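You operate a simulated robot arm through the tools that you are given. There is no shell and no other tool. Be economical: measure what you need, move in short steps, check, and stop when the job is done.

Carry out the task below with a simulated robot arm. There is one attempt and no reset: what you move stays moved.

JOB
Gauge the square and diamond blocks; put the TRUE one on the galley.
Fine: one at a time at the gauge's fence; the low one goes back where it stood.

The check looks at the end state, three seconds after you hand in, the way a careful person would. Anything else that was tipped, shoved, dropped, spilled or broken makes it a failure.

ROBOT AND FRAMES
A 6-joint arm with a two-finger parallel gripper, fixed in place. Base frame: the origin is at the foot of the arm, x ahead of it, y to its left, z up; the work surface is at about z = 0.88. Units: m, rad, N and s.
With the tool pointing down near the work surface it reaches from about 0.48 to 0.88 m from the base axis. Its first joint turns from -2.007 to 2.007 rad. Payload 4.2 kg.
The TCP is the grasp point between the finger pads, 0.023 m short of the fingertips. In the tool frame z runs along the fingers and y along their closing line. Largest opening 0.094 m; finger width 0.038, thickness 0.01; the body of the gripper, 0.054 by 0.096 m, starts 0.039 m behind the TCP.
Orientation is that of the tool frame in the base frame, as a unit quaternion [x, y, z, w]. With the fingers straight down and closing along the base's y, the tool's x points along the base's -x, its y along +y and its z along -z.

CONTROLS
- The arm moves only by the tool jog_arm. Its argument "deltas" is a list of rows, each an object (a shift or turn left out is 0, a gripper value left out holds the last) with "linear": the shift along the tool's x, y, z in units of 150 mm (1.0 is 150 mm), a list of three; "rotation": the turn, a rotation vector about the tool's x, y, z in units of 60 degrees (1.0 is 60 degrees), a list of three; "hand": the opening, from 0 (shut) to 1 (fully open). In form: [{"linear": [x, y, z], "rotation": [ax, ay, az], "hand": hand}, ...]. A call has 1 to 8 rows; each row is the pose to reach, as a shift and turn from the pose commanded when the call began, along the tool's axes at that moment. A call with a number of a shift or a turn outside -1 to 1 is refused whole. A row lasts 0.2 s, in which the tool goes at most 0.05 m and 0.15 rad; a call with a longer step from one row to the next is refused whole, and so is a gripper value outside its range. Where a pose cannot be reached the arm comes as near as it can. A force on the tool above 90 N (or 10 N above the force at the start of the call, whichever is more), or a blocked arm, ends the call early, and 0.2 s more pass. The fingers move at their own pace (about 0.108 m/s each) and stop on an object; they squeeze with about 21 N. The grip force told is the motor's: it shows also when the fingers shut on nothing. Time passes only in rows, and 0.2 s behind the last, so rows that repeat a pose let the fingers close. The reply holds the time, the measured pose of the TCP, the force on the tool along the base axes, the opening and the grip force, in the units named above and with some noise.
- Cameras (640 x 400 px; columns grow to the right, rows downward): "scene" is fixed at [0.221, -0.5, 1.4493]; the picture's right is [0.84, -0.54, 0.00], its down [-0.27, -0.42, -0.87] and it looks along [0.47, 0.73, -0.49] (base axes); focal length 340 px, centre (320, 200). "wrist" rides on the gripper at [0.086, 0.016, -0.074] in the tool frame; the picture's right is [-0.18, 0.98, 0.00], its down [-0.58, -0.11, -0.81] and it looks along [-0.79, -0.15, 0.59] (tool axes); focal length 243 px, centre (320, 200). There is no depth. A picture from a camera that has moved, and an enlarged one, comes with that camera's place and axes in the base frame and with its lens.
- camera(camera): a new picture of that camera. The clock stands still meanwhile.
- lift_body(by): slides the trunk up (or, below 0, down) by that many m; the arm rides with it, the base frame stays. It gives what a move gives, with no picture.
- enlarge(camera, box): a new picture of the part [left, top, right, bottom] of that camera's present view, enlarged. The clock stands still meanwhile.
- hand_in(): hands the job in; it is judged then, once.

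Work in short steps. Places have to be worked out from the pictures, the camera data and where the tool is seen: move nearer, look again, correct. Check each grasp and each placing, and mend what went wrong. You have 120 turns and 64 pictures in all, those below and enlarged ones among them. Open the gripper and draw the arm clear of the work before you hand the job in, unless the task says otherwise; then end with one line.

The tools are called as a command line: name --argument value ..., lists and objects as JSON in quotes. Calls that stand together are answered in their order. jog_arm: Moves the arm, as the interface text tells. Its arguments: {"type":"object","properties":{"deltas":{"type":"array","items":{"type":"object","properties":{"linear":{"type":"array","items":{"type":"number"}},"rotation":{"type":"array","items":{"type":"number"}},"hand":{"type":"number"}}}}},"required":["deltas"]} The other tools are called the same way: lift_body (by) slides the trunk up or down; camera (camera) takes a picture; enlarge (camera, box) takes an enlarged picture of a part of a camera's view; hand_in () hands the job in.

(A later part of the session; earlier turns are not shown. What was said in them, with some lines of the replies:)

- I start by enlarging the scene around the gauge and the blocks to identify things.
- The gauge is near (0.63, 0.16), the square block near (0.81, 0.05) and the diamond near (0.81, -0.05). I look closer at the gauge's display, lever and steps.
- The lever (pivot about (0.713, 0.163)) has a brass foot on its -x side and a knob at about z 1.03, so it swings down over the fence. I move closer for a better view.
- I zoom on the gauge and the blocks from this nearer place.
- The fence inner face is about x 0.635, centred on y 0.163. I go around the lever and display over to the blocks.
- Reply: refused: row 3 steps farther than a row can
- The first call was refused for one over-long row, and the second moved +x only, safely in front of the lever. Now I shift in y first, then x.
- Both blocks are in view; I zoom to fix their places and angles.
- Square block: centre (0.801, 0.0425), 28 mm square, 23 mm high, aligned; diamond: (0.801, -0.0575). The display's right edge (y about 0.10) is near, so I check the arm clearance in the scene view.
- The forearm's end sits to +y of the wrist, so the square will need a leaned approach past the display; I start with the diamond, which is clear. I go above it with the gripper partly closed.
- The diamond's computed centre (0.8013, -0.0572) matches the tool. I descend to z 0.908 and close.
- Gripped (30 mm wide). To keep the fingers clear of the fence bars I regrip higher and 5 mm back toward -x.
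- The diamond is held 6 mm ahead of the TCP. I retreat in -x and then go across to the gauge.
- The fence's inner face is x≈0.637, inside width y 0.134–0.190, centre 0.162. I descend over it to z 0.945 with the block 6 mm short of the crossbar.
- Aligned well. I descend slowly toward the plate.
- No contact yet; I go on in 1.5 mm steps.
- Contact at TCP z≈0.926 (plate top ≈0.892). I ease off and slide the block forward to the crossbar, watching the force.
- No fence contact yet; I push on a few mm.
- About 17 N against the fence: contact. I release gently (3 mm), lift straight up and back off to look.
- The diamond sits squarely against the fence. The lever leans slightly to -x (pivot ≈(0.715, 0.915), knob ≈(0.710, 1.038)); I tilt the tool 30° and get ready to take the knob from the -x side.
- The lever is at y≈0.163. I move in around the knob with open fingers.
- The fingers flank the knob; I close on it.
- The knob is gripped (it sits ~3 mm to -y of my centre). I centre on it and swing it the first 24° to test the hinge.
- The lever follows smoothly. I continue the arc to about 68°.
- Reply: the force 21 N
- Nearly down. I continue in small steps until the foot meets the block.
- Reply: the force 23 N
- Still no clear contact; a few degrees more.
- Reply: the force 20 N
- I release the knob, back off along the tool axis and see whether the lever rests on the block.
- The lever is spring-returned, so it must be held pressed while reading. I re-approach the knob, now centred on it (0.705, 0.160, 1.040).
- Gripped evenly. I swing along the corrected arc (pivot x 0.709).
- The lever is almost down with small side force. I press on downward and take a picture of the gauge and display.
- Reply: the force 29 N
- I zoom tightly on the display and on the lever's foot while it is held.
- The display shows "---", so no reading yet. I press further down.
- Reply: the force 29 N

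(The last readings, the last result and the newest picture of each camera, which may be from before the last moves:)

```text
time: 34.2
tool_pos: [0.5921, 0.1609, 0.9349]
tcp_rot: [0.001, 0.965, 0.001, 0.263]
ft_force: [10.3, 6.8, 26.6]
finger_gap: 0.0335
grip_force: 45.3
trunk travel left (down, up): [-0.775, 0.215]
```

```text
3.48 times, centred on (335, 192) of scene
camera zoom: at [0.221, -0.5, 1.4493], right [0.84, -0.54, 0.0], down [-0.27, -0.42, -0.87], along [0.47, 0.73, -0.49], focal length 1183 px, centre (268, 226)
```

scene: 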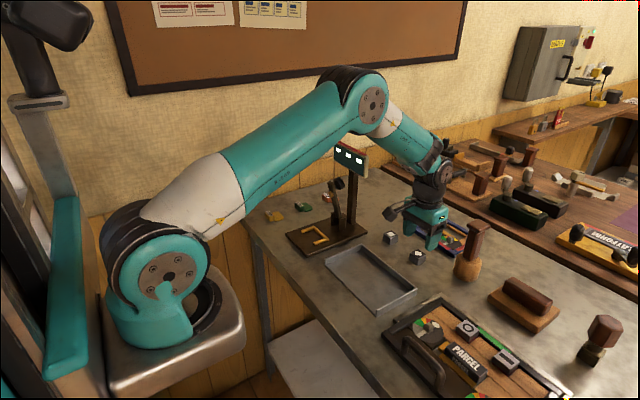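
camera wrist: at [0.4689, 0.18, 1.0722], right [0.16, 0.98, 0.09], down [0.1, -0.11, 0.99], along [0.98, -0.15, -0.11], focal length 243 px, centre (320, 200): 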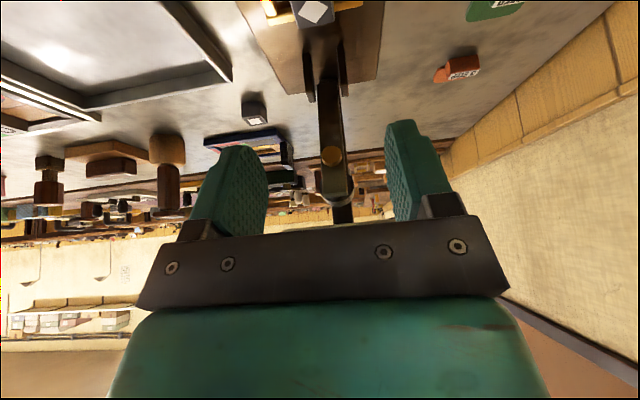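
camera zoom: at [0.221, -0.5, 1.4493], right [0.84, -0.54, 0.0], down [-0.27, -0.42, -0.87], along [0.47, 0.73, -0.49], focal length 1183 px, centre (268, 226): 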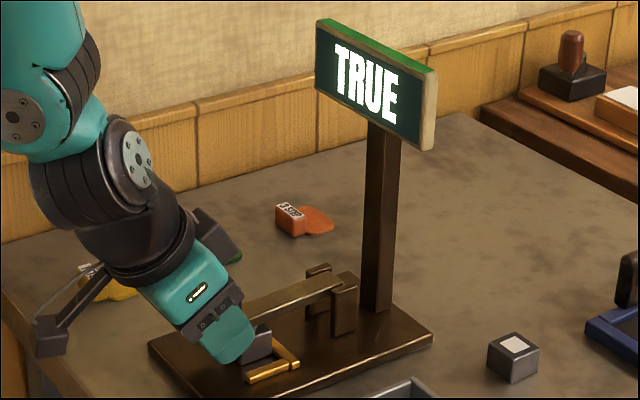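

The gauge reads TRUE for the diamond. I let the lever swing back up gently in the grip before releasing it.

jog_arm --deltas '[{"linear": [-0.105, 0, -0.122]}, {"linear": [-0.224, 0, -0.206]}, {"linear": [-0.356, 0, -0.267]}, {"linear": [-0.497, 0, -0.304]}, {"linear": [-0.641, 0, -0.317]}, {"linear": [-0.786, 0, -0.304]}, {"linear": [-0.924, 0, -0.267]}, {"linear": [-0.924, 0, -0.267]}]'

jog_arm --deltas '[{"hand": 0.65}, {"hand": 0.65}, {"linear": [0.2, 0, -0.25], "hand": 0.65}, {"linear": [0.4, 0, -0.5], "hand": 0.65}, {"linear": [0.6, 0, -0.65], "hand": 0.65}]'

```text
time: 36.0
tool_pos: [0.69, 0.1596, 1.0352]
tcp_rot: [-0.002, 0.967, 0.0, 0.256]
ft_force: [-8.7, 9.6, -20.8]
finger_gap: 0.0332
grip_force: 45.0
trunk travel left (down, up): [-0.775, 0.215]
```

```text
time: 37.2
tool_pos: [0.5663, 0.1592, 1.0763]
tcp_rot: [0.001, 0.966, 0.0, 0.259]
ft_force: [0.0, 0.2, -0.3]
finger_gap: 0.0609
grip_force: 0.1
trunk travel left (down, up): [-0.775, 0.215]
```

Now I turn the tool vertical again to fetch the diamond from the fence.

jog_arm --deltas '[{"rotation": [0, 0.125, 0], "hand": 0.5}, {"rotation": [0, 0.25, 0], "hand": 0.5}, {"rotation": [0, 0.375, 0], "hand": 0.5}, {"rotation": [0, 0.5, 0], "hand": 0.5}, {"rotation": [0, 0.5, 0], "hand": 0.5}]'

enlarge --camera "wrist" --box '[220, 0, 420, 220]'

```text
time: 38.4
tool_pos: [0.5638, 0.1593, 1.0753]
tcp_rot: [-0.001, 1.0, 0.0, 0.0]
ft_force: [-0.2, -0.1, 0.2]
finger_gap: 0.0474
grip_force: 0.1
trunk travel left (down, up): [-0.775, 0.215]
```

```text
1.82 times, centred on (320, 110) of wrist
camera zoom: at [0.479, 0.1777, 1.1509], right [0.18, 0.98, 0.0], down [0.58, -0.11, 0.81], along [0.79, -0.15, -0.59], focal length 441 px, centre (320, 364)
```

zoom: 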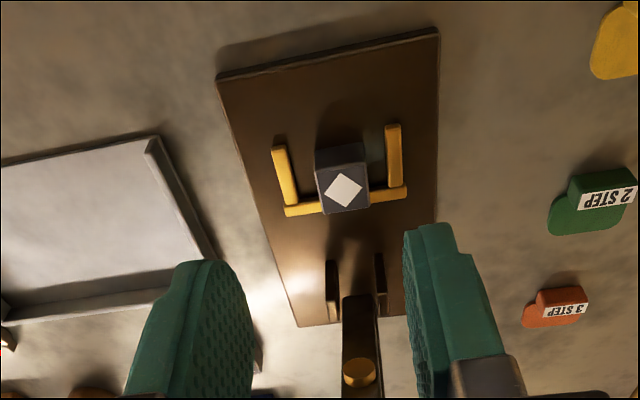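

The diamond's centre is (0.627, 0.164). I go down with TCP at x 0.621 and tips above the bars, and grip it.

jog_arm --deltas '[{"linear": [-0.2, 0.025, 0.15], "hand": 0.48}, {"linear": [-0.381, 0.025, 0.3], "hand": 0.48}, {"linear": [-0.381, 0.025, 0.55], "hand": 0.48}, {"linear": [-0.381, 0.025, 0.8], "hand": 0.48}, {"linear": [-0.381, 0.025, 0.982], "hand": 0.48}, {"linear": [-0.381, 0.025, 0.982], "hand": 0.48}, {"linear": [-0.381, 0.025, 0.982], "hand": 0.1}, {"linear": [-0.381, 0.025, 0.982], "hand": 0.1}]'

jog_arm --deltas '[{"linear": [0, 0, 0], "hand": 0.1}, {"linear": [0.02, 0, 0], "hand": 0.1}, {"linear": [0.03, 0, -0.2], "hand": 0.1}, {"linear": [0.1, 0, -0.5], "hand": 0.1}, {"linear": [0.25, 0, -0.75], "hand": 0.1}]'

camera --camera "wrist"

```text
time: 40.2
tool_pos: [0.6199, 0.164, 0.9303]
tcp_rot: [0.001, 1.0, 0.0, 0.0]
ft_force: [-0.1, -0.5, 0.7]
finger_gap: 0.0296
grip_force: 21.0
trunk travel left (down, up): [-0.775, 0.215]
```

```text
time: 41.4
tool_pos: [0.5839, 0.1636, 1.0422]
tcp_rot: [-0.001, 1.0, 0.0, -0.001]
ft_force: [0.7, 0.0, -1.9]
finger_gap: 0.0294
grip_force: 20.7
trunk travel left (down, up): [-0.775, 0.215]
```

```text
21 pictures are left
camera wrist: at [0.4997, 0.1813, 1.1163], right [0.18, 0.98, 0.0], down [0.58, -0.11, 0.81], along [0.79, -0.15, -0.59], focal length 243 px, centre (320, 200)
```

wrist: 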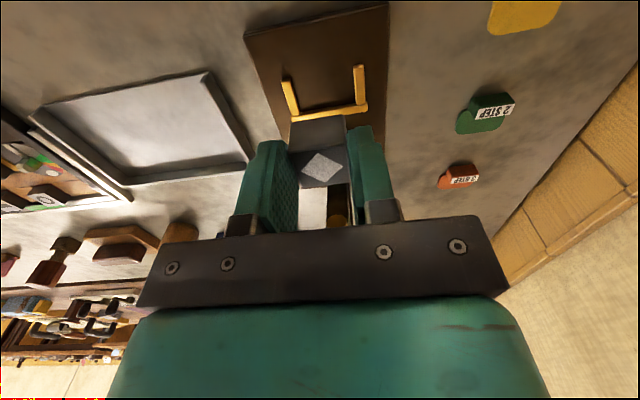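

Diamond held. The galley spans about x 0.59–0.71, y -0.135–0.055; I carry the block over its middle.

jog_arm --deltas '[{"linear": [0, -0.3, 0]}, {"linear": [0, -0.6, 0]}, {"linear": [-0.1, -0.9, 0]}, {"linear": [-0.2, -1.0, 0]}]'

jog_arm --deltas '[{"linear": [-0.1, -0.2, 0.1]}, {"linear": [-0.207, -0.36, 0.3]}, {"linear": [-0.207, -0.36, 0.5]}, {"linear": [-0.207, -0.36, 0.7]}, {"linear": [-0.207, -0.36, 0.7]}]'

camera --camera "wrist"

```text
time: 42.4
tool_pos: [0.6133, 0.0132, 1.0415]
tcp_rot: [0.0, 1.0, 0.0, 0.0]
ft_force: [0.6, 0.6, -2.8]
finger_gap: 0.0298
grip_force: 21.2
trunk travel left (down, up): [-0.775, 0.215]
```

```text
time: 43.6
tool_pos: [0.6433, -0.0407, 0.9366]
tcp_rot: [-0.001, 1.0, 0.0, 0.0]
ft_force: [-1.2, 0.4, -1.6]
finger_gap: 0.0298
grip_force: 20.4
trunk travel left (down, up): [-0.775, 0.215]
```

```text
20 pictures are left
camera wrist: at [0.5586, -0.0228, 1.0107], right [0.18, 0.98, 0.0], down [0.58, -0.11, 0.81], along [0.79, -0.15, -0.59], focal length 243 px, centre (320, 200)
```

wrist: 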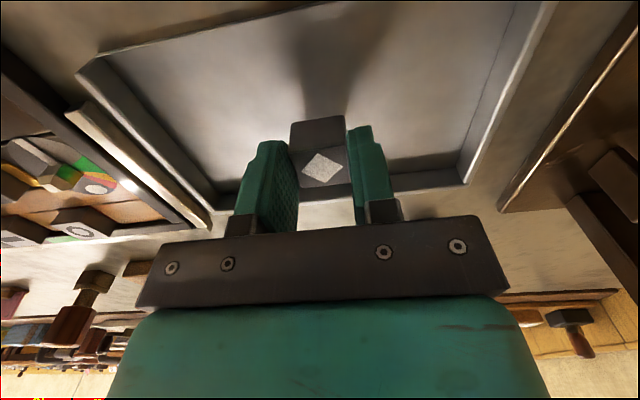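

Over the tray's middle. I lower in small steps to contact.

jog_arm --deltas '[{"linear": [0, 0, 0.03]}, {"linear": [0, 0, 0.06]}, {"linear": [0, 0, 0.08]}, {"linear": [0, 0, 0.08]}]'

jog_arm --deltas '[{"linear": [0, 0, 0.01]}, {"linear": [0, 0, 0.02]}, {"linear": [0, 0, 0.02]}]'

```text
time: 44.6
tool_pos: [0.6436, -0.041, 0.9248]
tcp_rot: [0.0, 1.0, -0.001, 0.0]
ft_force: [0.9, -0.4, -1.6]
finger_gap: 0.0296
grip_force: 21.2
trunk travel left (down, up): [-0.775, 0.215]
```

```text
time: 45.4
tool_pos: [0.644, -0.0395, 0.9229]
tcp_rot: [0.0, 1.0, 0.0, 0.0]
ft_force: [0.9, 0.2, -1.8]
finger_gap: 0.0298
grip_force: 21.0
trunk travel left (down, up): [-0.775, 0.215]
```

jog_arm --deltas '[{"linear": [0, 0, 0.008]}, {"linear": [0, 0, 0.016]}, {"linear": [0, 0, 0.016]}]'

```text
time: 46.2
tool_pos: [0.6447, -0.0397, 0.9212]
tcp_rot: [-0.001, 1.0, 0.0, 0.0]
ft_force: [-3.2, 2.3, 16.9]
finger_gap: 0.0295
grip_force: 21.3
trunk travel left (down, up): [-0.775, 0.215]
```

Contact on the tray floor (17 N). I release, lift and go toward the square, keeping low of the display side.

jog_arm --deltas '[{"hand": 0.5}, {"hand": 0.5}, {"linear": [0, 0, -0.1], "hand": 0.5}, {"linear": [0, 0, -0.4], "hand": 0.5}, {"linear": [0, 0, -0.7], "hand": 0.5}, {"linear": [0, 0, -0.9], "hand": 0.5}]'

camera --camera "scene"

```text
time: 47.6
tool_pos: [0.6439, -0.0375, 1.0557]
tcp_rot: [0.0, 1.0, -0.001, 0.0]
ft_force: [-0.5, 0.1, 0.0]
finger_gap: 0.0468
grip_force: 0.1
trunk travel left (down, up): [-0.775, 0.215]
```

```text
19 pictures are left
```

scene: 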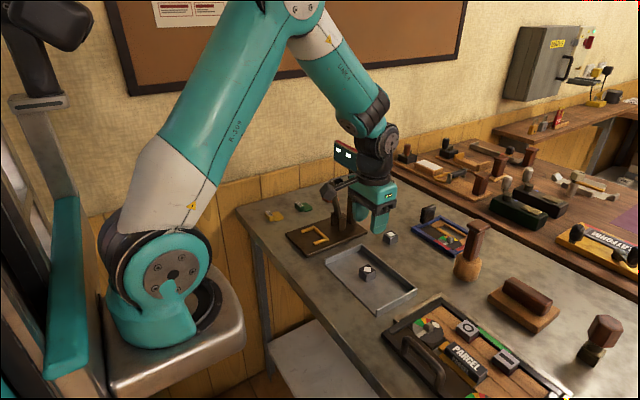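

The diamond stands in the galley. Next, the square: I go to hover on its -y side first, then slide across and check the clearance to the display.

jog_arm --deltas '[{"linear": [-0.3, 0, 0]}, {"linear": [-0.6, 0, 0.1]}, {"linear": [-0.85, 0, 0.25]}, {"linear": [-0.99, 0.13, 0.37]}, {"linear": [-0.99, 0.27, 0.45]}, {"linear": [-0.99, 0.27, 0.45]}]'

enlarge --camera "scene" --box '[320, 60, 480, 260]'

```text
time: 49.0
tool_pos: [0.7927, -0.0004, 0.9867]
tcp_rot: [0.0, 1.0, 0.0, -0.001]
ft_force: [0.3, 0.1, 1.0]
finger_gap: 0.0472
grip_force: 0.0
trunk travel left (down, up): [-0.775, 0.215]
```

```text
2.00 times, centred on (400, 160) of scene
camera zoom: at [0.221, -0.5, 1.4493], right [0.84, -0.54, 0.0], down [-0.27, -0.42, -0.87], along [0.47, 0.73, -0.49], focal length 680 px, centre (160, 280)
```

zoom: 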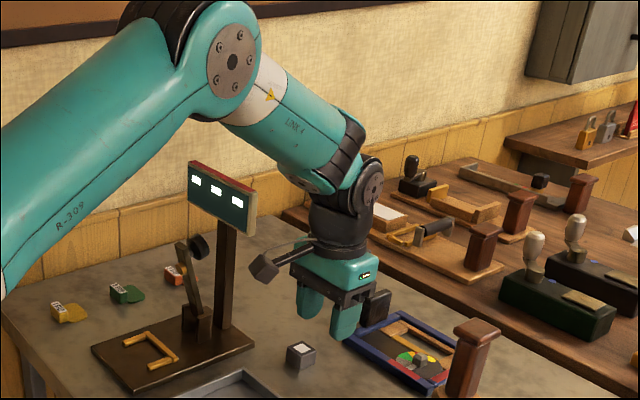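

In projection the forearm end would come too near the display for a straight-down grasp. So I turn the tool 90° (closing along x) and will lean its upper part toward -y, then set the square on free table and regrip upright.

jog_arm --deltas '[{"linear": [0, -0.1, 0], "rotation": [0, 0, -0.14]}, {"linear": [-0.03, -0.2, 0], "rotation": [0, 0, -0.28]}, {"linear": [-0.055, -0.2, 0], "rotation": [0, 0, -0.42]}, {"linear": [-0.055, -0.2, 0], "rotation": [0, 0, -0.56]}, {"linear": [-0.055, -0.2, 0], "rotation": [0, 0, -0.7]}, {"linear": [-0.055, -0.2, 0], "rotation": [0, 0, -0.84]}, {"linear": [-0.055, -0.2, 0], "rotation": [0, 0, -0.98]}]'

jog_arm --deltas '[{"rotation": [0, 0, -0.13]}, {"rotation": [0, 0, -0.26]}, {"rotation": [0, 0, -0.39]}, {"rotation": [0, 0, -0.52]}, {"rotation": [0, 0, -0.52]}]'

jog_arm --deltas '[{"rotation": [0, -0.12, 0], "hand": 0.55}, {"rotation": [0, -0.24, 0], "hand": 0.55}, {"rotation": [0, -0.333, 0], "hand": 0.55}, {"rotation": [0, -0.333, 0], "hand": 0.55}]'

camera --camera "wrist"

```text
time: 50.6
tool_pos: [0.8015, -0.0304, 0.987]
tcp_rot: [-0.492, 0.871, -0.001, 0.0]
ft_force: [0.3, 0.6, 0.7]
finger_gap: 0.0469
grip_force: 0.0
trunk travel left (down, up): [-0.775, 0.215]
```

```text
time: 51.8
tool_pos: [0.8005, -0.0283, 0.9876]
tcp_rot: [0.709, -0.705, 0.0, 0.0]
ft_force: [-0.5, 0.0, -0.2]
finger_gap: 0.0469
grip_force: 0.1
trunk travel left (down, up): [-0.775, 0.215]
```

```text
time: 52.8
tool_pos: [0.8024, -0.0294, 0.9874]
tcp_rot: [0.696, -0.696, -0.123, -0.123]
ft_force: [-0.8, 0.6, 1.2]
finger_gap: 0.0515
grip_force: 0.1
trunk travel left (down, up): [-0.775, 0.215]
```

```text
17 pictures are left
camera wrist: at [0.7867, -0.1342, 1.0274], right [-0.98, 0.17, 0.06], down [0.11, 0.27, 0.96], along [0.15, 0.95, -0.28], focal length 243 px, centre (320, 200)
```

wrist: 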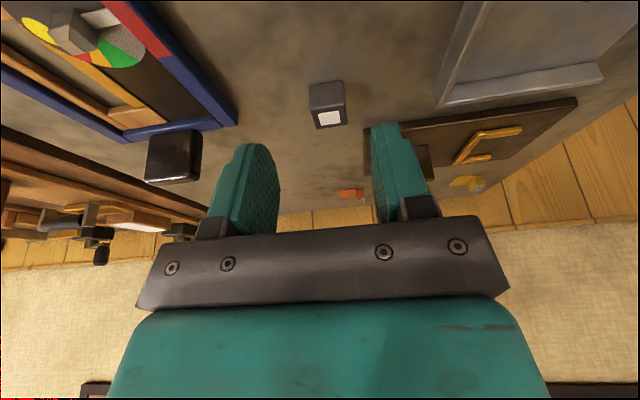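

The lean is as planned and the square is at (0.802, 0.044). I move above it, and check the display clearance with the scene view.

jog_arm --deltas '[{"linear": [-0.12, 0.005, 0.14], "hand": 0.55}, {"linear": [-0.24, 0.005, 0.28], "hand": 0.55}, {"linear": [-0.358, 0.005, 0.428], "hand": 0.55}, {"linear": [-0.358, 0.005, 0.428], "hand": 0.55}]'

enlarge --camera "scene" --box '[320, 90, 460, 270]'

```text
time: 53.8
tool_pos: [0.8021, 0.0411, 0.9453]
tcp_rot: [0.697, -0.696, -0.123, -0.123]
ft_force: [0.8, -0.9, 0.1]
finger_gap: 0.0516
grip_force: 0.2
trunk travel left (down, up): [-0.775, 0.215]
```

```text
2.22 times, centred on (390, 180) of scene
camera zoom: at [0.221, -0.5, 1.4493], right [0.84, -0.54, 0.0], down [-0.27, -0.42, -0.87], along [0.47, 0.73, -0.49], focal length 756 px, centre (164, 244)
```

zoom: 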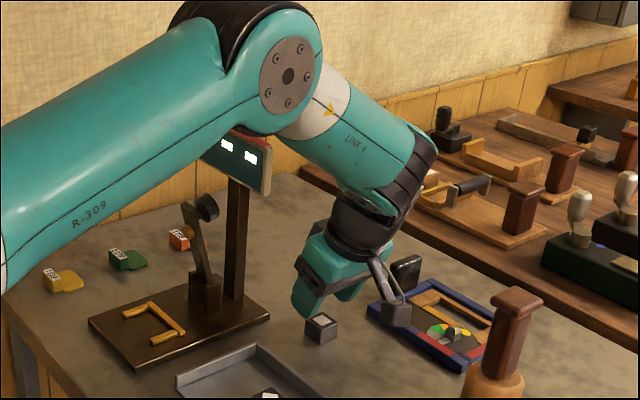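

The leaned arm passes in front of the display with several cm in y. I descend the last 31 mm and close.

jog_arm --deltas '[{"linear": [0.03, 0, 0.1], "hand": 0.55}, {"linear": [0.062, 0, 0.196], "hand": 0.55}, {"linear": [0.062, 0, 0.196], "hand": 0.55}, {"linear": [0.062, 0, 0.196], "hand": 0.1}, {"linear": [0.062, 0, 0.196], "hand": 0.1}, {"linear": [0.062, 0, 0.196], "hand": 0.1}]'

camera --camera "wrist"

```text
time: 55.2
tool_pos: [0.8023, 0.0425, 0.9139]
tcp_rot: [-0.696, 0.697, 0.122, 0.123]
ft_force: [0.5, -0.8, -0.8]
finger_gap: 0.0298
grip_force: 21.2
trunk travel left (down, up): [-0.775, 0.215]
```

```text
15 pictures are left
camera wrist: at [0.7871, -0.0616, 0.9541], right [-0.98, 0.17, 0.06], down [0.11, 0.27, 0.96], along [0.15, 0.95, -0.29], focal length 243 px, centre (320, 200)
```

wrist: 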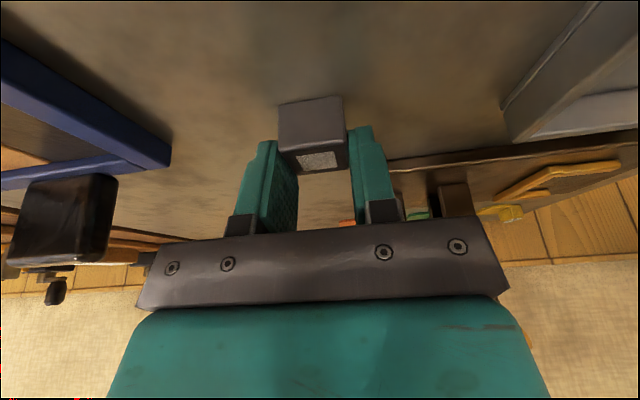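

Gripped at home pose TCP (0.8023, 0.0425, 0.9139). I lift it 15 mm, carry it 90 mm to -y, and set it down there upright.

jog_arm --deltas '[{"linear": [-0.034, 0, -0.094]}, {"linear": [0.16, 0, -0.162]}, {"linear": [0.35, 0, -0.23]}, {"linear": [0.53, 0, -0.299]}, {"linear": [0.545, 0, -0.25]}, {"linear": [0.564, 0, -0.205]}, {"linear": [0.564, 0, -0.205]}]'

jog_arm --deltas '[{"hand": 0.5}, {"hand": 0.5}, {"linear": [0, 0, -0.15], "hand": 0.5}, {"linear": [0, 0, -0.4], "hand": 0.5}]'

jog_arm --deltas '[{"rotation": [0, 0.12, 0]}, {"rotation": [0, 0.24, 0]}, {"rotation": [0, 0.333, 0]}, {"rotation": [0, 0.333, 0]}]'

jog_arm --deltas '[{"rotation": [0, 0, 0.13]}, {"rotation": [0, 0, 0.26]}, {"rotation": [0, 0, 0.39]}, {"rotation": [0, 0, 0.52]}, {"rotation": [0, 0, 0.65]}, {"rotation": [0, 0, 0.78]}, {"rotation": [0, 0, 0.91]}]'

jog_arm --deltas '[{"rotation": [0, 0, 0.13]}, {"rotation": [0, 0, 0.26]}, {"rotation": [0, 0, 0.39]}, {"rotation": [0, 0, 0.52]}, {"rotation": [0, 0, 0.59]}, {"rotation": [0, 0, 0.59]}]'

camera --camera "wrist"

```text
time: 56.8
tool_pos: [0.8009, -0.0463, 0.9156]
tcp_rot: [-0.696, 0.696, 0.123, 0.122]
ft_force: [-0.5, 0.1, -1.9]
finger_gap: 0.0295
grip_force: 21.1
trunk travel left (down, up): [-0.775, 0.215]
```

```text
time: 57.8
tool_pos: [0.8006, -0.0658, 0.9687]
tcp_rot: [0.697, -0.696, -0.123, -0.122]
ft_force: [0.0, -0.1, 0.7]
finger_gap: 0.0468
grip_force: 0.1
trunk travel left (down, up): [-0.775, 0.215]
```

```text
time: 58.8
tool_pos: [0.7996, -0.0664, 0.9705]
tcp_rot: [0.708, -0.707, 0.0, 0.0]
ft_force: [-0.2, -0.2, 0.2]
finger_gap: 0.047
grip_force: 0.0
trunk travel left (down, up): [-0.775, 0.215]
```

```text
time: 60.4
tool_pos: [0.8012, -0.066, 0.9714]
tcp_rot: [-0.304, 0.953, 0.0, 0.001]
ft_force: [-0.1, 0.0, -0.6]
finger_gap: 0.0471
grip_force: 0.0
trunk travel left (down, up): [-0.775, 0.215]
```

```text
time: 61.8
tool_pos: [0.801, -0.0653, 0.9712]
tcp_rot: [0.001, 1.0, 0.0, -0.001]
ft_force: [0.3, -0.3, -0.9]
finger_gap: 0.0468
grip_force: 0.0
trunk travel left (down, up): [-0.775, 0.215]
```

```text
14 pictures are left
camera wrist: at [0.7158, -0.0478, 1.0449], right [0.18, 0.98, 0.0], down [0.58, -0.11, 0.81], along [0.79, -0.15, -0.59], focal length 243 px, centre (320, 200)
```

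wrist: 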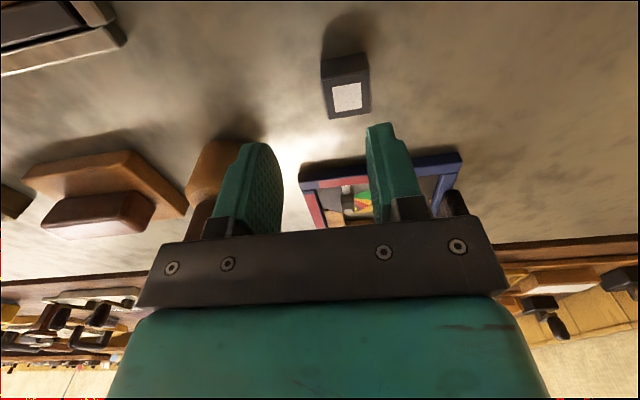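

The square stands upright at (0.802, -0.047). I grip it vertically, 5 mm back and high, as with the diamond.

jog_arm --deltas '[{"linear": [0.033, 0.125, 0], "hand": 0.5}, {"linear": [0.033, 0.125, 0.19], "hand": 0.5}, {"linear": [0.033, 0.125, 0.375], "hand": 0.5}, {"linear": [0.033, 0.125, 0.375], "hand": 0.5}, {"linear": [0.033, 0.125, 0.375], "hand": 0.1}, {"linear": [0.033, 0.125, 0.375], "hand": 0.1}, {"linear": [0.033, 0.125, 0.375], "hand": 0.1}]'

jog_arm --deltas '[{"linear": [0, 0, -0.3]}, {"linear": [0.1, 0, -0.6]}, {"linear": [0.35, 0, -0.8]}, {"linear": [0.65, 0, -0.85]}, {"linear": [0.95, 0, -0.85]}]'

```text
time: 63.4
tool_pos: [0.7963, -0.0457, 0.9146]
tcp_rot: [-0.001, 1.0, 0.0, 0.0]
ft_force: [0.3, 1.1, 0.2]
finger_gap: 0.0294
grip_force: 21.1
trunk travel left (down, up): [-0.775, 0.215]
```

```text
time: 64.6
tool_pos: [0.6553, -0.0463, 1.0404]
tcp_rot: [0.0, 1.0, 0.0, 0.0]
ft_force: [-0.1, 0.1, -2.2]
finger_gap: 0.0297
grip_force: 21.0
trunk travel left (down, up): [-0.775, 0.215]
```

Held. I carry it over to the gauge in front of the lever.

jog_arm --deltas '[{"linear": [0.3, 0, 0]}, {"linear": [0.473, 0.2, 0]}, {"linear": [0.473, 0.5, 0]}, {"linear": [0.473, 0.8, 0]}, {"linear": [0.473, 1.0, 0]}]'

jog_arm --deltas '[{"linear": [0, 0.2, 0]}, {"linear": [-0.1, 0.39, 0.1]}, {"linear": [-0.16, 0.39, 0.35]}, {"linear": [-0.16, 0.39, 0.63]}, {"linear": [-0.16, 0.39, 0.63]}]'

enlarge --camera "wrist" --box '[220, 40, 420, 220]'

```text
time: 65.8
tool_pos: [0.5821, 0.1002, 1.0422]
tcp_rot: [0.0, 1.0, 0.0, -0.001]
ft_force: [-0.8, 0.0, -1.9]
finger_gap: 0.0296
grip_force: 21.3
trunk travel left (down, up): [-0.775, 0.215]
```

```text
time: 67.0
tool_pos: [0.6078, 0.1605, 0.9473]
tcp_rot: [-0.001, 1.0, 0.0, 0.0]
ft_force: [-0.5, 0.0, -2.1]
finger_gap: 0.0296
grip_force: 21.7
trunk travel left (down, up): [-0.775, 0.215]
```

```text
2.22 times, centred on (320, 130) of wrist
camera zoom: at [0.5221, 0.1786, 1.0227], right [0.18, 0.98, 0.0], down [0.58, -0.11, 0.81], along [0.79, -0.15, -0.59], focal length 539 px, centre (320, 356)
```

zoom: 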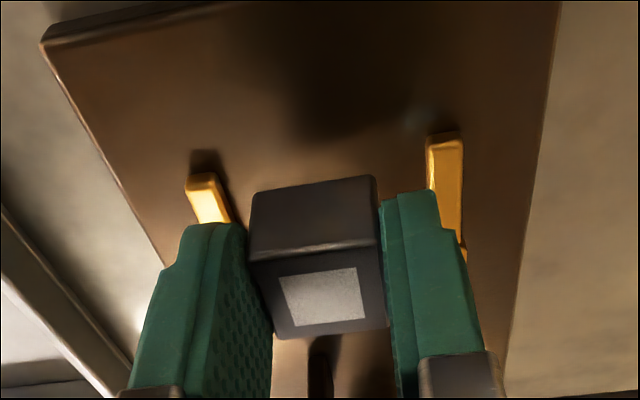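

Same picture as with the diamond. I descend to contact (about z 0.926), then slide forward to the fence.

jog_arm --deltas '[{"linear": [0, 0.01, 0.04]}, {"linear": [0, 0.01, 0.08]}, {"linear": [0, 0.01, 0.115]}, {"linear": [0, 0.01, 0.132]}, {"linear": [0, 0.01, 0.132]}]'

jog_arm --deltas '[{"linear": [0, 0, 0.007]}, {"linear": [0, 0, 0.007]}]'

```text
time: 68.2
tool_pos: [0.608, 0.163, 0.928]
tcp_rot: [0.0, 1.0, 0.0, 0.0]
ft_force: [-0.1, -0.3, -2.7]
finger_gap: 0.0297
grip_force: 21.6
trunk travel left (down, up): [-0.775, 0.215]
```

```text
time: 68.8
tool_pos: [0.6075, 0.1619, 0.9265]
tcp_rot: [0.0, 1.0, 0.0, 0.0]
ft_force: [-0.1, 0.3, -1.5]
finger_gap: 0.0298
grip_force: 20.9
trunk travel left (down, up): [-0.775, 0.215]
```

Just about touching. I slide forward to the crossbar.

jog_arm --deltas '[{"linear": [-0.03, 0, 0.004]}, {"linear": [-0.055, 0, 0.004]}, {"linear": [-0.075, 0, 0.004]}, {"linear": [-0.09, 0, 0.004]}, {"linear": [-0.103, 0, 0.004]}, {"linear": [-0.103, 0, 0.004]}]'

```text
time: 70.2
tool_pos: [0.6207, 0.1616, 0.9263]
tcp_rot: [-0.002, 1.0, 0.0, 0.0]
ft_force: [-0.9, -0.3, -1.2]
finger_gap: 0.0295
grip_force: 21.0
trunk travel left (down, up): [-0.775, 0.215]
```

jog_arm --deltas '[{"linear": [-0.01, 0, 0.004]}, {"linear": [-0.02, 0, 0.006]}, {"linear": [-0.02, 0, 0.006]}]'

```text
time: 71.0
tool_pos: [0.6236, 0.1623, 0.9258]
tcp_rot: [-0.001, 1.0, 0.0, -0.001]
ft_force: [-16.6, -0.6, 5.0]
finger_gap: 0.0298
grip_force: 20.7
trunk travel left (down, up): [-0.775, 0.215]
```

Against the fence (17 N). I release, lift, back off and tilt 30° for the lever.

jog_arm --deltas '[{"linear": [0.01, 0, 0], "hand": 0.355}, {"linear": [0.01, 0, 0], "hand": 0.355}, {"linear": [0.01, 0, -0.05], "hand": 0.355}, {"linear": [0.01, 0, -0.15], "hand": 0.355}, {"linear": [0.01, 0, -0.4], "hand": 0.355}, {"linear": [0.2, 0, -0.65], "hand": 0.355}, {"linear": [0.3, 0, -0.85], "hand": 0.5}]'

jog_arm --deltas '[{"rotation": [0, -0.125, 0], "hand": 0.65}, {"rotation": [0, -0.25, 0], "hand": 0.65}, {"rotation": [0, -0.375, 0], "hand": 0.65}, {"rotation": [0, -0.5, 0], "hand": 0.65}, {"rotation": [0, -0.5, 0], "hand": 0.65}]'

enlarge --camera "scene" --box '[270, 130, 380, 260]'

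```text
time: 72.6
tool_pos: [0.5791, 0.1593, 1.0508]
tcp_rot: [-0.001, 1.0, 0.0, 0.0]
ft_force: [0.7, -0.4, -0.9]
finger_gap: 0.047
grip_force: 0.1
trunk travel left (down, up): [-0.775, 0.215]
```

```text
time: 73.8
tool_pos: [0.5794, 0.1628, 1.0521]
tcp_rot: [0.0, 0.966, 0.0, 0.26]
ft_force: [-0.2, -0.2, 0.0]
finger_gap: 0.061
grip_force: 0.0
trunk travel left (down, up): [-0.775, 0.215]
```

```text
3.08 times, centred on (325, 195) of scene
camera zoom: at [0.221, -0.5, 1.4493], right [0.84, -0.54, 0.0], down [-0.27, -0.42, -0.87], along [0.47, 0.73, -0.49], focal length 1047 px, centre (305, 215)
```

zoom: 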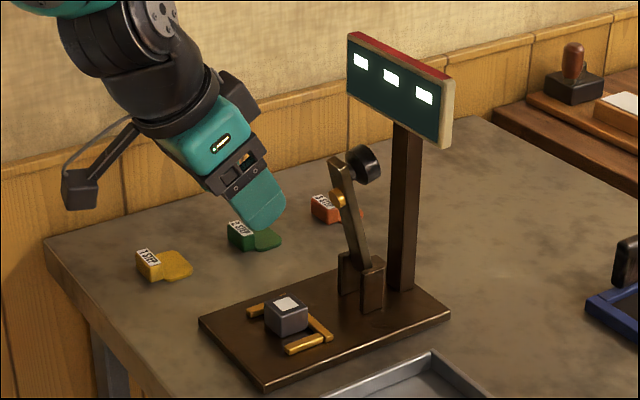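

The square is in place. I take the knob again at (0.705, 0.160, 1.039).

jog_arm --deltas '[{"linear": [-0.17, -0.01, 0.124], "hand": 0.65}, {"linear": [-0.34, -0.01, 0.247], "hand": 0.65}, {"linear": [-0.51, -0.01, 0.37], "hand": 0.65}, {"linear": [-0.682, -0.01, 0.494], "hand": 0.65}, {"linear": [-0.682, -0.01, 0.494], "hand": 0.65}, {"linear": [-0.682, -0.01, 0.494], "hand": 0.1}, {"linear": [-0.682, -0.01, 0.494], "hand": 0.1}, {"linear": [-0.682, -0.01, 0.494], "hand": 0.1}]'

jog_arm --deltas '[{"linear": [0.108, 0, -0.048]}, {"linear": [0.249, 0, -0.087]}, {"linear": [0.394, 0, -0.099]}, {"linear": [0.539, 0, -0.086]}, {"linear": [0.679, 0, -0.049]}, {"linear": [0.81, 0, 0.012]}, {"linear": [0.907, 0, 0.077]}, {"linear": [0.907, 0, 0.077]}]'

```text
time: 75.6
tool_pos: [0.7058, 0.16, 1.0385]
tcp_rot: [0.0, 0.966, 0.0, 0.259]
ft_force: [2.2, -1.2, -2.5]
finger_gap: 0.0335
grip_force: 45.0
trunk travel left (down, up): [-0.775, 0.215]
```

```text
time: 77.4
tool_pos: [0.5931, 0.1596, 0.9636]
tcp_rot: [0.0, 0.966, 0.0, 0.26]
ft_force: [12.4, -6.5, 8.2]
finger_gap: 0.0337
grip_force: 45.0
trunk travel left (down, up): [-0.775, 0.215]
```

The lever is down at the same place. I press the last part.

jog_arm --deltas '[{"linear": [0.028, 0, 0.05]}, {"linear": [0.053, 0, 0.092]}, {"linear": [0.085, 0, 0.12]}, {"linear": [0.115, 0, 0.155]}, {"linear": [0.115, 0, 0.155]}, {"linear": [0.115, 0, 0.155]}]'

enlarge --camera "scene" --box '[295, 135, 375, 250]'

```text
time: 78.8
tool_pos: [0.5906, 0.1602, 0.934]
tcp_rot: [0.0, 0.965, 0.0, 0.263]
ft_force: [8.2, -6.1, 36.0]
finger_gap: 0.0332
grip_force: 44.6
trunk travel left (down, up): [-0.775, 0.215]
```

```text
3.48 times, centred on (335, 192) of scene
camera zoom: at [0.221, -0.5, 1.4493], right [0.84, -0.54, 0.0], down [-0.27, -0.42, -0.87], along [0.47, 0.73, -0.49], focal length 1183 px, centre (268, 226)
```

zoom: 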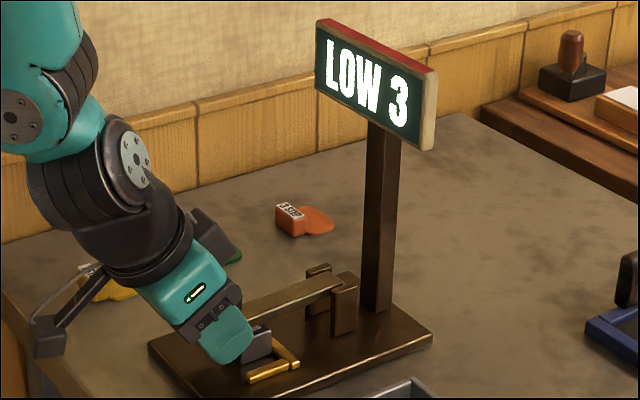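

The square reads LOW 3, the diamond TRUE: consistent. I let the lever up in the grip and release it.

jog_arm --deltas '[{"linear": [-0.105, 0, -0.122]}, {"linear": [-0.224, 0, -0.206]}, {"linear": [-0.356, 0, -0.267]}, {"linear": [-0.497, 0, -0.304]}, {"linear": [-0.641, 0, -0.317]}, {"linear": [-0.786, 0, -0.304]}, {"linear": [-0.924, 0, -0.267]}, {"linear": [-0.924, 0, -0.267]}]'

jog_arm --deltas '[{"hand": 0.65}, {"hand": 0.65}, {"linear": [0.2, 0, -0.25], "hand": 0.65}, {"linear": [0.4, 0, -0.5], "hand": 0.65}, {"linear": [0.6, 0, -0.65], "hand": 0.65}]'

jog_arm --deltas '[{"rotation": [0, 0.125, 0], "hand": 0.5}, {"rotation": [0, 0.25, 0], "hand": 0.5}, {"rotation": [0, 0.375, 0], "hand": 0.5}, {"rotation": [0, 0.5, 0], "hand": 0.5}, {"rotation": [0, 0.5, 0], "hand": 0.5}]'

enlarge --camera "wrist" --box '[220, 0, 420, 220]'

```text
time: 80.6
tool_pos: [0.6899, 0.1607, 1.0376]
tcp_rot: [-0.001, 0.966, 0.001, 0.258]
ft_force: [-4.9, 0.9, -17.1]
finger_gap: 0.0332
grip_force: 45.1
trunk travel left (down, up): [-0.775, 0.215]
```

```text
time: 81.8
tool_pos: [0.5634, 0.1601, 1.0771]
tcp_rot: [0.0, 0.966, 0.0, 0.259]
ft_force: [1.6, 0.1, -0.3]
finger_gap: 0.0611
grip_force: 0.0
trunk travel left (down, up): [-0.775, 0.215]
```

```text
time: 83.0
tool_pos: [0.5625, 0.1609, 1.0754]
tcp_rot: [0.0, 1.0, 0.0, 0.001]
ft_force: [1.1, -1.3, -0.7]
finger_gap: 0.0468
grip_force: 0.0
trunk travel left (down, up): [-0.775, 0.215]
```

```text
1.82 times, centred on (320, 110) of wrist
camera zoom: at [0.4779, 0.1785, 1.1505], right [0.18, 0.98, 0.0], down [0.58, -0.11, 0.81], along [0.79, -0.15, -0.59], focal length 441 px, centre (320, 364)
```

zoom: 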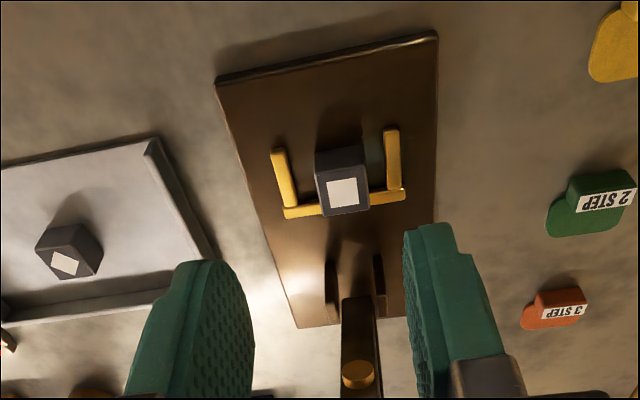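

The square still sits at the fence (0.627, 0.163). I grip it vertically and lift.

jog_arm --deltas '[{"linear": [-0.2, 0.012, 0.15], "hand": 0.48}, {"linear": [-0.387, 0.012, 0.3], "hand": 0.48}, {"linear": [-0.387, 0.012, 0.55], "hand": 0.48}, {"linear": [-0.387, 0.012, 0.8], "hand": 0.48}, {"linear": [-0.387, 0.012, 0.982], "hand": 0.48}, {"linear": [-0.387, 0.012, 0.982], "hand": 0.48}, {"linear": [-0.387, 0.012, 0.982], "hand": 0.1}, {"linear": [-0.387, 0.012, 0.982], "hand": 0.1}]'

jog_arm --deltas '[{"linear": [0, 0, 0], "hand": 0.1}, {"linear": [0.02, 0, 0], "hand": 0.1}, {"linear": [0.03, 0, -0.2], "hand": 0.1}, {"linear": [0.1, 0, -0.5], "hand": 0.1}, {"linear": [0.25, 0, -0.75], "hand": 0.1}]'

```text
time: 84.8
tool_pos: [0.6198, 0.1636, 0.9275]
tcp_rot: [0.0, 1.0, 0.0, 0.0]
ft_force: [-0.3, 0.1, 0.1]
finger_gap: 0.0295
grip_force: 21.2
trunk travel left (down, up): [-0.775, 0.215]
```

```text
time: 86.0
tool_pos: [0.5831, 0.1639, 1.0386]
tcp_rot: [-0.001, 1.0, 0.0, -0.001]
ft_force: [-0.1, 0.7, -2.8]
finger_gap: 0.0298
grip_force: 20.7
trunk travel left (down, up): [-0.775, 0.215]
```

Held. I carry it back to the intermediate spot (0.802, -0.047).

jog_arm --deltas '[{"linear": [0, -0.3, 0]}, {"linear": [0, -0.6, 0]}, {"linear": [0, -0.9, 0]}, {"linear": [0, -1.0, 0]}]'

jog_arm --deltas '[{"linear": [-0.1, -0.25, 0]}, {"linear": [-0.3, -0.398, 0]}, {"linear": [-0.6, -0.398, 0]}, {"linear": [-0.9, -0.398, 0]}, {"linear": [-1.0, -0.398, 0]}]'

jog_arm --deltas '[{"linear": [-0.2, 0, 0.1]}, {"linear": [-0.415, 0, 0.25]}, {"linear": [-0.415, 0, 0.5]}, {"linear": [-0.415, 0, 0.74]}, {"linear": [-0.415, 0, 0.74]}]'

```text
time: 87.0
tool_pos: [0.583, 0.0125, 1.0415]
tcp_rot: [-0.001, 1.0, -0.001, -0.001]
ft_force: [-1.1, -0.5, -2.1]
finger_gap: 0.0296
grip_force: 21.2
trunk travel left (down, up): [-0.775, 0.215]
```

```text
time: 88.2
tool_pos: [0.7335, -0.0463, 1.0415]
tcp_rot: [0.001, 1.0, 0.0, 0.0]
ft_force: [0.5, -0.9, -1.9]
finger_gap: 0.0297
grip_force: 21.4
trunk travel left (down, up): [-0.775, 0.215]
```

```text
time: 89.4
tool_pos: [0.7949, -0.0454, 0.9283]
tcp_rot: [0.0, 1.0, 0.001, 0.0]
ft_force: [-0.1, 0.0, -0.9]
finger_gap: 0.0294
grip_force: 21.5
trunk travel left (down, up): [-0.775, 0.215]
```

I lower to the table until a light contact.

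jog_arm --deltas '[{"linear": [0, 0, 0.03]}, {"linear": [0, 0, 0.06]}, {"linear": [0, 0, 0.075]}, {"linear": [0, 0, 0.075]}]'

jog_arm --deltas '[{"linear": [0, 0, 0.008]}, {"linear": [0, 0, 0.012]}, {"linear": [0, 0, 0.012]}]'

```text
time: 90.4
tool_pos: [0.7959, -0.0477, 0.9173]
tcp_rot: [0.0, 1.0, 0.0, 0.0]
ft_force: [0.3, 0.3, -1.8]
finger_gap: 0.0296
grip_force: 20.9
trunk travel left (down, up): [-0.775, 0.215]
```

```text
time: 91.2
tool_pos: [0.7951, -0.046, 0.9163]
tcp_rot: [0.0, 1.0, 0.001, 0.0]
ft_force: [0.0, 0.2, -1.6]
finger_gap: 0.0296
grip_force: 21.6
trunk travel left (down, up): [-0.775, 0.215]
```

One more small step down, then release, rise and turn the tool as before (closing along x, leaned).

jog_arm --deltas '[{"linear": [0, 0, 0.01]}, {"linear": [0, 0, 0.01]}, {"linear": [0, 0, 0.01], "hand": 0.5}, {"linear": [0, 0, 0.01], "hand": 0.5}, {"linear": [0, 0, -0.15], "hand": 0.5}, {"linear": [0, 0, -0.4], "hand": 0.5}]'

jog_arm --deltas '[{"rotation": [0, 0, -0.14]}, {"rotation": [0, 0, -0.28]}, {"rotation": [0, 0, -0.42]}, {"rotation": [0, 0, -0.56]}, {"rotation": [0, 0, -0.7]}, {"rotation": [0, 0, -0.84]}, {"rotation": [0, 0, -0.98]}]'

jog_arm --deltas '[{"rotation": [0, 0, -0.13]}, {"rotation": [0, 0, -0.26]}, {"rotation": [0, 0, -0.39]}, {"rotation": [0, 0, -0.52]}, {"rotation": [0, 0, -0.52]}]'

jog_arm --deltas '[{"linear": [0.13, 0, 0], "rotation": [0, -0.12, 0], "hand": 0.55}, {"linear": [0.2, 0, 0], "rotation": [0, -0.24, 0], "hand": 0.55}, {"linear": [0.2, 0, 0], "rotation": [0, -0.333, 0], "hand": 0.55}, {"linear": [0.2, 0, 0], "rotation": [0, -0.333, 0], "hand": 0.55}]'

camera --camera "wrist"

```text
time: 92.6
tool_pos: [0.7969, -0.0445, 0.9776]
tcp_rot: [-0.001, 1.0, 0.0, -0.001]
ft_force: [0.2, 0.0, -0.2]
finger_gap: 0.0468
grip_force: 0.0
trunk travel left (down, up): [-0.775, 0.215]
```

```text
time: 94.2
tool_pos: [0.7966, -0.0467, 0.9764]
tcp_rot: [-0.492, 0.87, 0.0, 0.0]
ft_force: [-0.3, 0.4, 0.5]
finger_gap: 0.0468
grip_force: 0.0
trunk travel left (down, up): [-0.775, 0.215]
```

```text
time: 95.4
tool_pos: [0.7955, -0.0471, 0.9779]
tcp_rot: [0.708, -0.707, 0.0, 0.0]
ft_force: [0.0, -0.4, -0.1]
finger_gap: 0.0467
grip_force: 0.1
trunk travel left (down, up): [-0.775, 0.215]
```

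```text
time: 96.4
tool_pos: [0.7957, -0.0778, 0.9784]
tcp_rot: [0.697, -0.696, -0.123, -0.123]
ft_force: [-0.3, 0.3, 0.1]
finger_gap: 0.0515
grip_force: 0.0
trunk travel left (down, up): [-0.775, 0.215]
```

```text
9 pictures are left
camera wrist: at [0.7815, -0.182, 1.0181], right [-0.98, 0.17, 0.06], down [0.11, 0.27, 0.96], along [0.15, 0.95, -0.28], focal length 243 px, centre (320, 200)
```

wrist: 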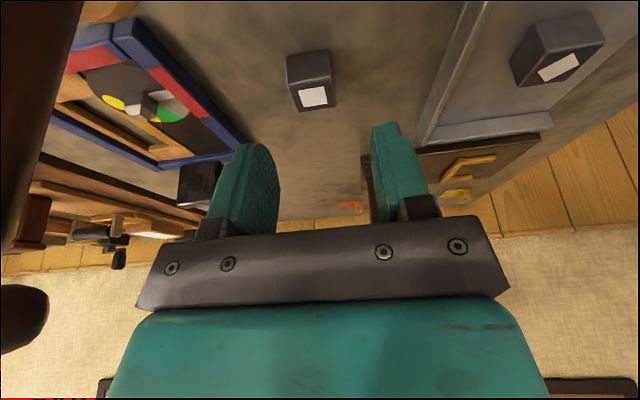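

The square stands at about (0.8025, -0.045). I grip it leaned, closing along x.

jog_arm --deltas '[{"linear": [-0.02, -0.042, 0.1], "hand": 0.55}, {"linear": [-0.03, -0.042, 0.25], "hand": 0.55}, {"linear": [-0.051, -0.042, 0.4], "hand": 0.55}, {"linear": [-0.051, -0.042, 0.469], "hand": 0.55}, {"linear": [-0.051, -0.042, 0.469], "hand": 0.55}, {"linear": [-0.051, -0.042, 0.469], "hand": 0.1}, {"linear": [-0.051, -0.042, 0.469], "hand": 0.1}, {"linear": [-0.051, -0.042, 0.469], "hand": 0.1}]'

camera --camera "wrist"

```text
time: 98.2
tool_pos: [0.8027, -0.0463, 0.9141]
tcp_rot: [-0.696, 0.696, 0.123, 0.123]
ft_force: [0.2, -0.4, 0.5]
finger_gap: 0.0297
grip_force: 21.0
trunk travel left (down, up): [-0.775, 0.215]
```

```text
8 pictures are left
camera wrist: at [0.7879, -0.1511, 0.9539], right [-0.98, 0.17, 0.06], down [0.11, 0.27, 0.96], along [0.15, 0.95, -0.29], focal length 243 px, centre (320, 200)
```

wrist: 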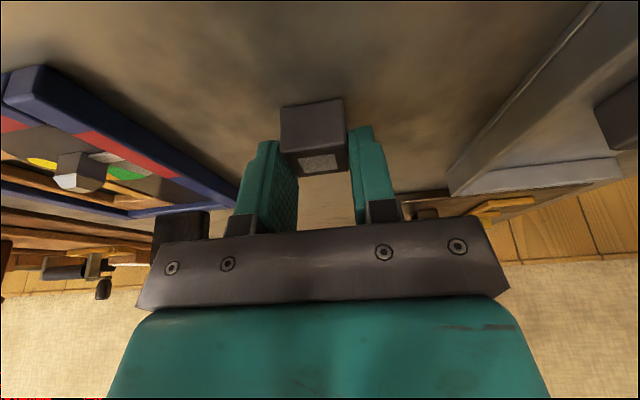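

The block sits in the grip exactly as at the home grasp, so returning the TCP to (0.8023, 0.0425, 0.914) restores its place. I lift, carry and lower.

jog_arm --deltas '[{"linear": [-0.034, 0, -0.094]}, {"linear": [-0.22, 0.002, -0.025]}, {"linear": [-0.41, 0.002, 0.042]}, {"linear": [-0.592, 0.002, 0.109]}, {"linear": [-0.575, 0.002, 0.156]}, {"linear": [-0.558, 0.002, 0.203]}, {"linear": [-0.558, 0.002, 0.203]}, {"linear": [-0.558, 0.002, 0.203]}]'

```text
time: 100.0
tool_pos: [0.8019, 0.0436, 0.9143]
tcp_rot: [-0.696, 0.697, 0.123, 0.123]
ft_force: [-0.5, -0.1, -1.2]
finger_gap: 0.0298
grip_force: 21.3
trunk travel left (down, up): [-0.775, 0.215]
```

In place within a millimetre. I release and back off along the tool axis.

jog_arm --deltas '[{"hand": 0.5}, {"hand": 0.5}, {"linear": [0, 0, -0.12], "hand": 0.55}, {"linear": [0, 0, -0.4], "hand": 0.55}, {"linear": [0.2, 0, -0.6], "hand": 0.55}, {"linear": [0.45, 0, -0.75], "hand": 0.55}]'

camera --camera "wrist"

```text
time: 101.4
tool_pos: [0.8032, -0.0567, 0.9954]
tcp_rot: [0.697, -0.695, -0.124, -0.122]
ft_force: [0.8, 0.3, 0.1]
finger_gap: 0.0518
grip_force: 0.1
trunk travel left (down, up): [-0.775, 0.215]
```

```text
7 pictures are left
camera wrist: at [0.7877, -0.1631, 1.036], right [-0.98, 0.17, 0.06], down [0.11, 0.27, 0.96], along [0.15, 0.95, -0.29], focal length 243 px, centre (320, 200)
```

wrist: 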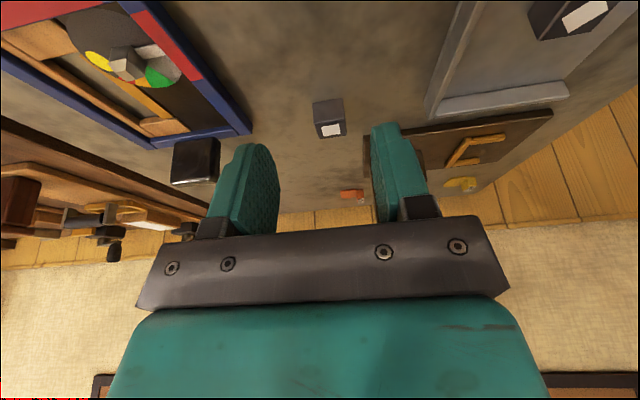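

The square is upright at its old place. I straighten the tool and draw the arm clear, up and back.

jog_arm --deltas '[{"rotation": [0, 0.12, 0], "linear": [0, 0, -0.2]}, {"rotation": [0, 0.24, 0], "linear": [0, 0, -0.4]}, {"rotation": [0, 0.333, 0], "linear": [0, 0, -0.6]}, {"rotation": [0, 0.333, 0], "linear": [0, 0, -0.6]}]'

jog_arm --deltas '[{"linear": [0, 0.3, -0.1], "rotation": [0, 0, 0.13]}, {"linear": [0, 0.6, -0.2], "rotation": [0, 0, 0.26]}, {"linear": [0, 0.9, -0.3], "rotation": [0, 0, 0.39]}, {"linear": [0, 1.0, -0.4], "rotation": [0, 0, 0.52]}, {"linear": [0, 1.0, -0.5], "rotation": [0, 0, 0.65]}, {"linear": [0, 1.0, -0.5], "rotation": [0, 0, 0.78]}, {"linear": [0, 1.0, -0.5], "rotation": [0, 0, 0.91]}]'

camera --camera "scene"

```text
time: 102.4
tool_pos: [0.8007, -0.0903, 1.0812]
tcp_rot: [0.707, -0.707, 0.0, 0.0]
ft_force: [0.4, -0.3, -0.2]
finger_gap: 0.0516
grip_force: 0.1
trunk travel left (down, up): [-0.775, 0.215]
```

```text
time: 104.0
tool_pos: [0.6503, -0.0902, 1.1571]
tcp_rot: [-0.303, 0.953, 0.001, 0.0]
ft_force: [-0.7, -0.8, -0.2]
finger_gap: 0.0518
grip_force: 0.1
trunk travel left (down, up): [-0.775, 0.215]
```

```text
6 pictures are left
```

scene: 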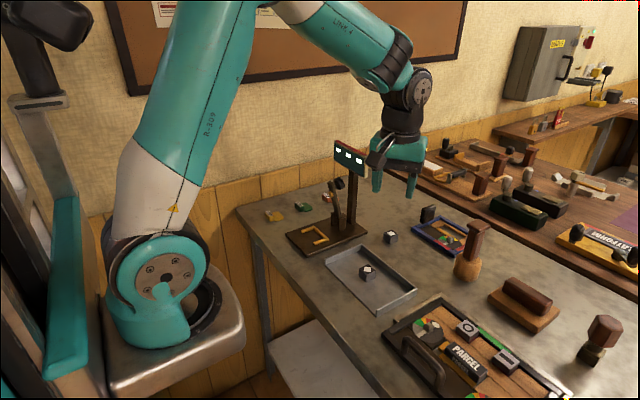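

Everything looks right: diamond in the galley, square at its original spot (compare with the first picture), gauge empty with its lever up. I do one enlarged check against the start view.

enlarge --camera "scene" --box '[230, 130, 490, 300]'

```text
2.35 times, centred on (360, 215) of scene
camera zoom: at [0.221, -0.5, 1.4493], right [0.84, -0.54, 0.0], down [-0.27, -0.42, -0.87], along [0.47, 0.73, -0.49], focal length 800 px, centre (226, 165)
```

zoom: 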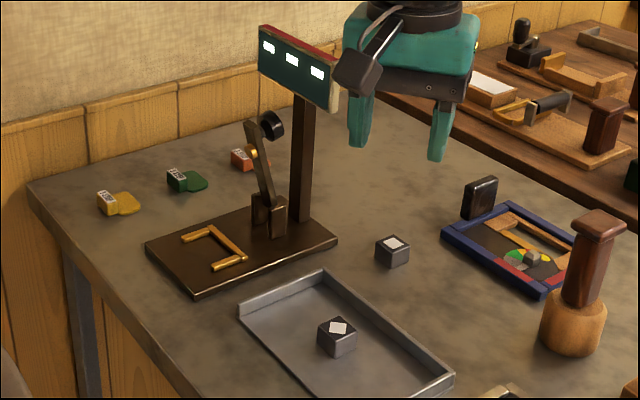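

The square is on the same pixels as at the start, the diamond is in the galley, and nothing else moved. I hand in.

hand_in

```text
The job is handed in.
```

The diamond block gauged TRUE and is on the galley; the square gauged LOW 3 and is back where it stood.
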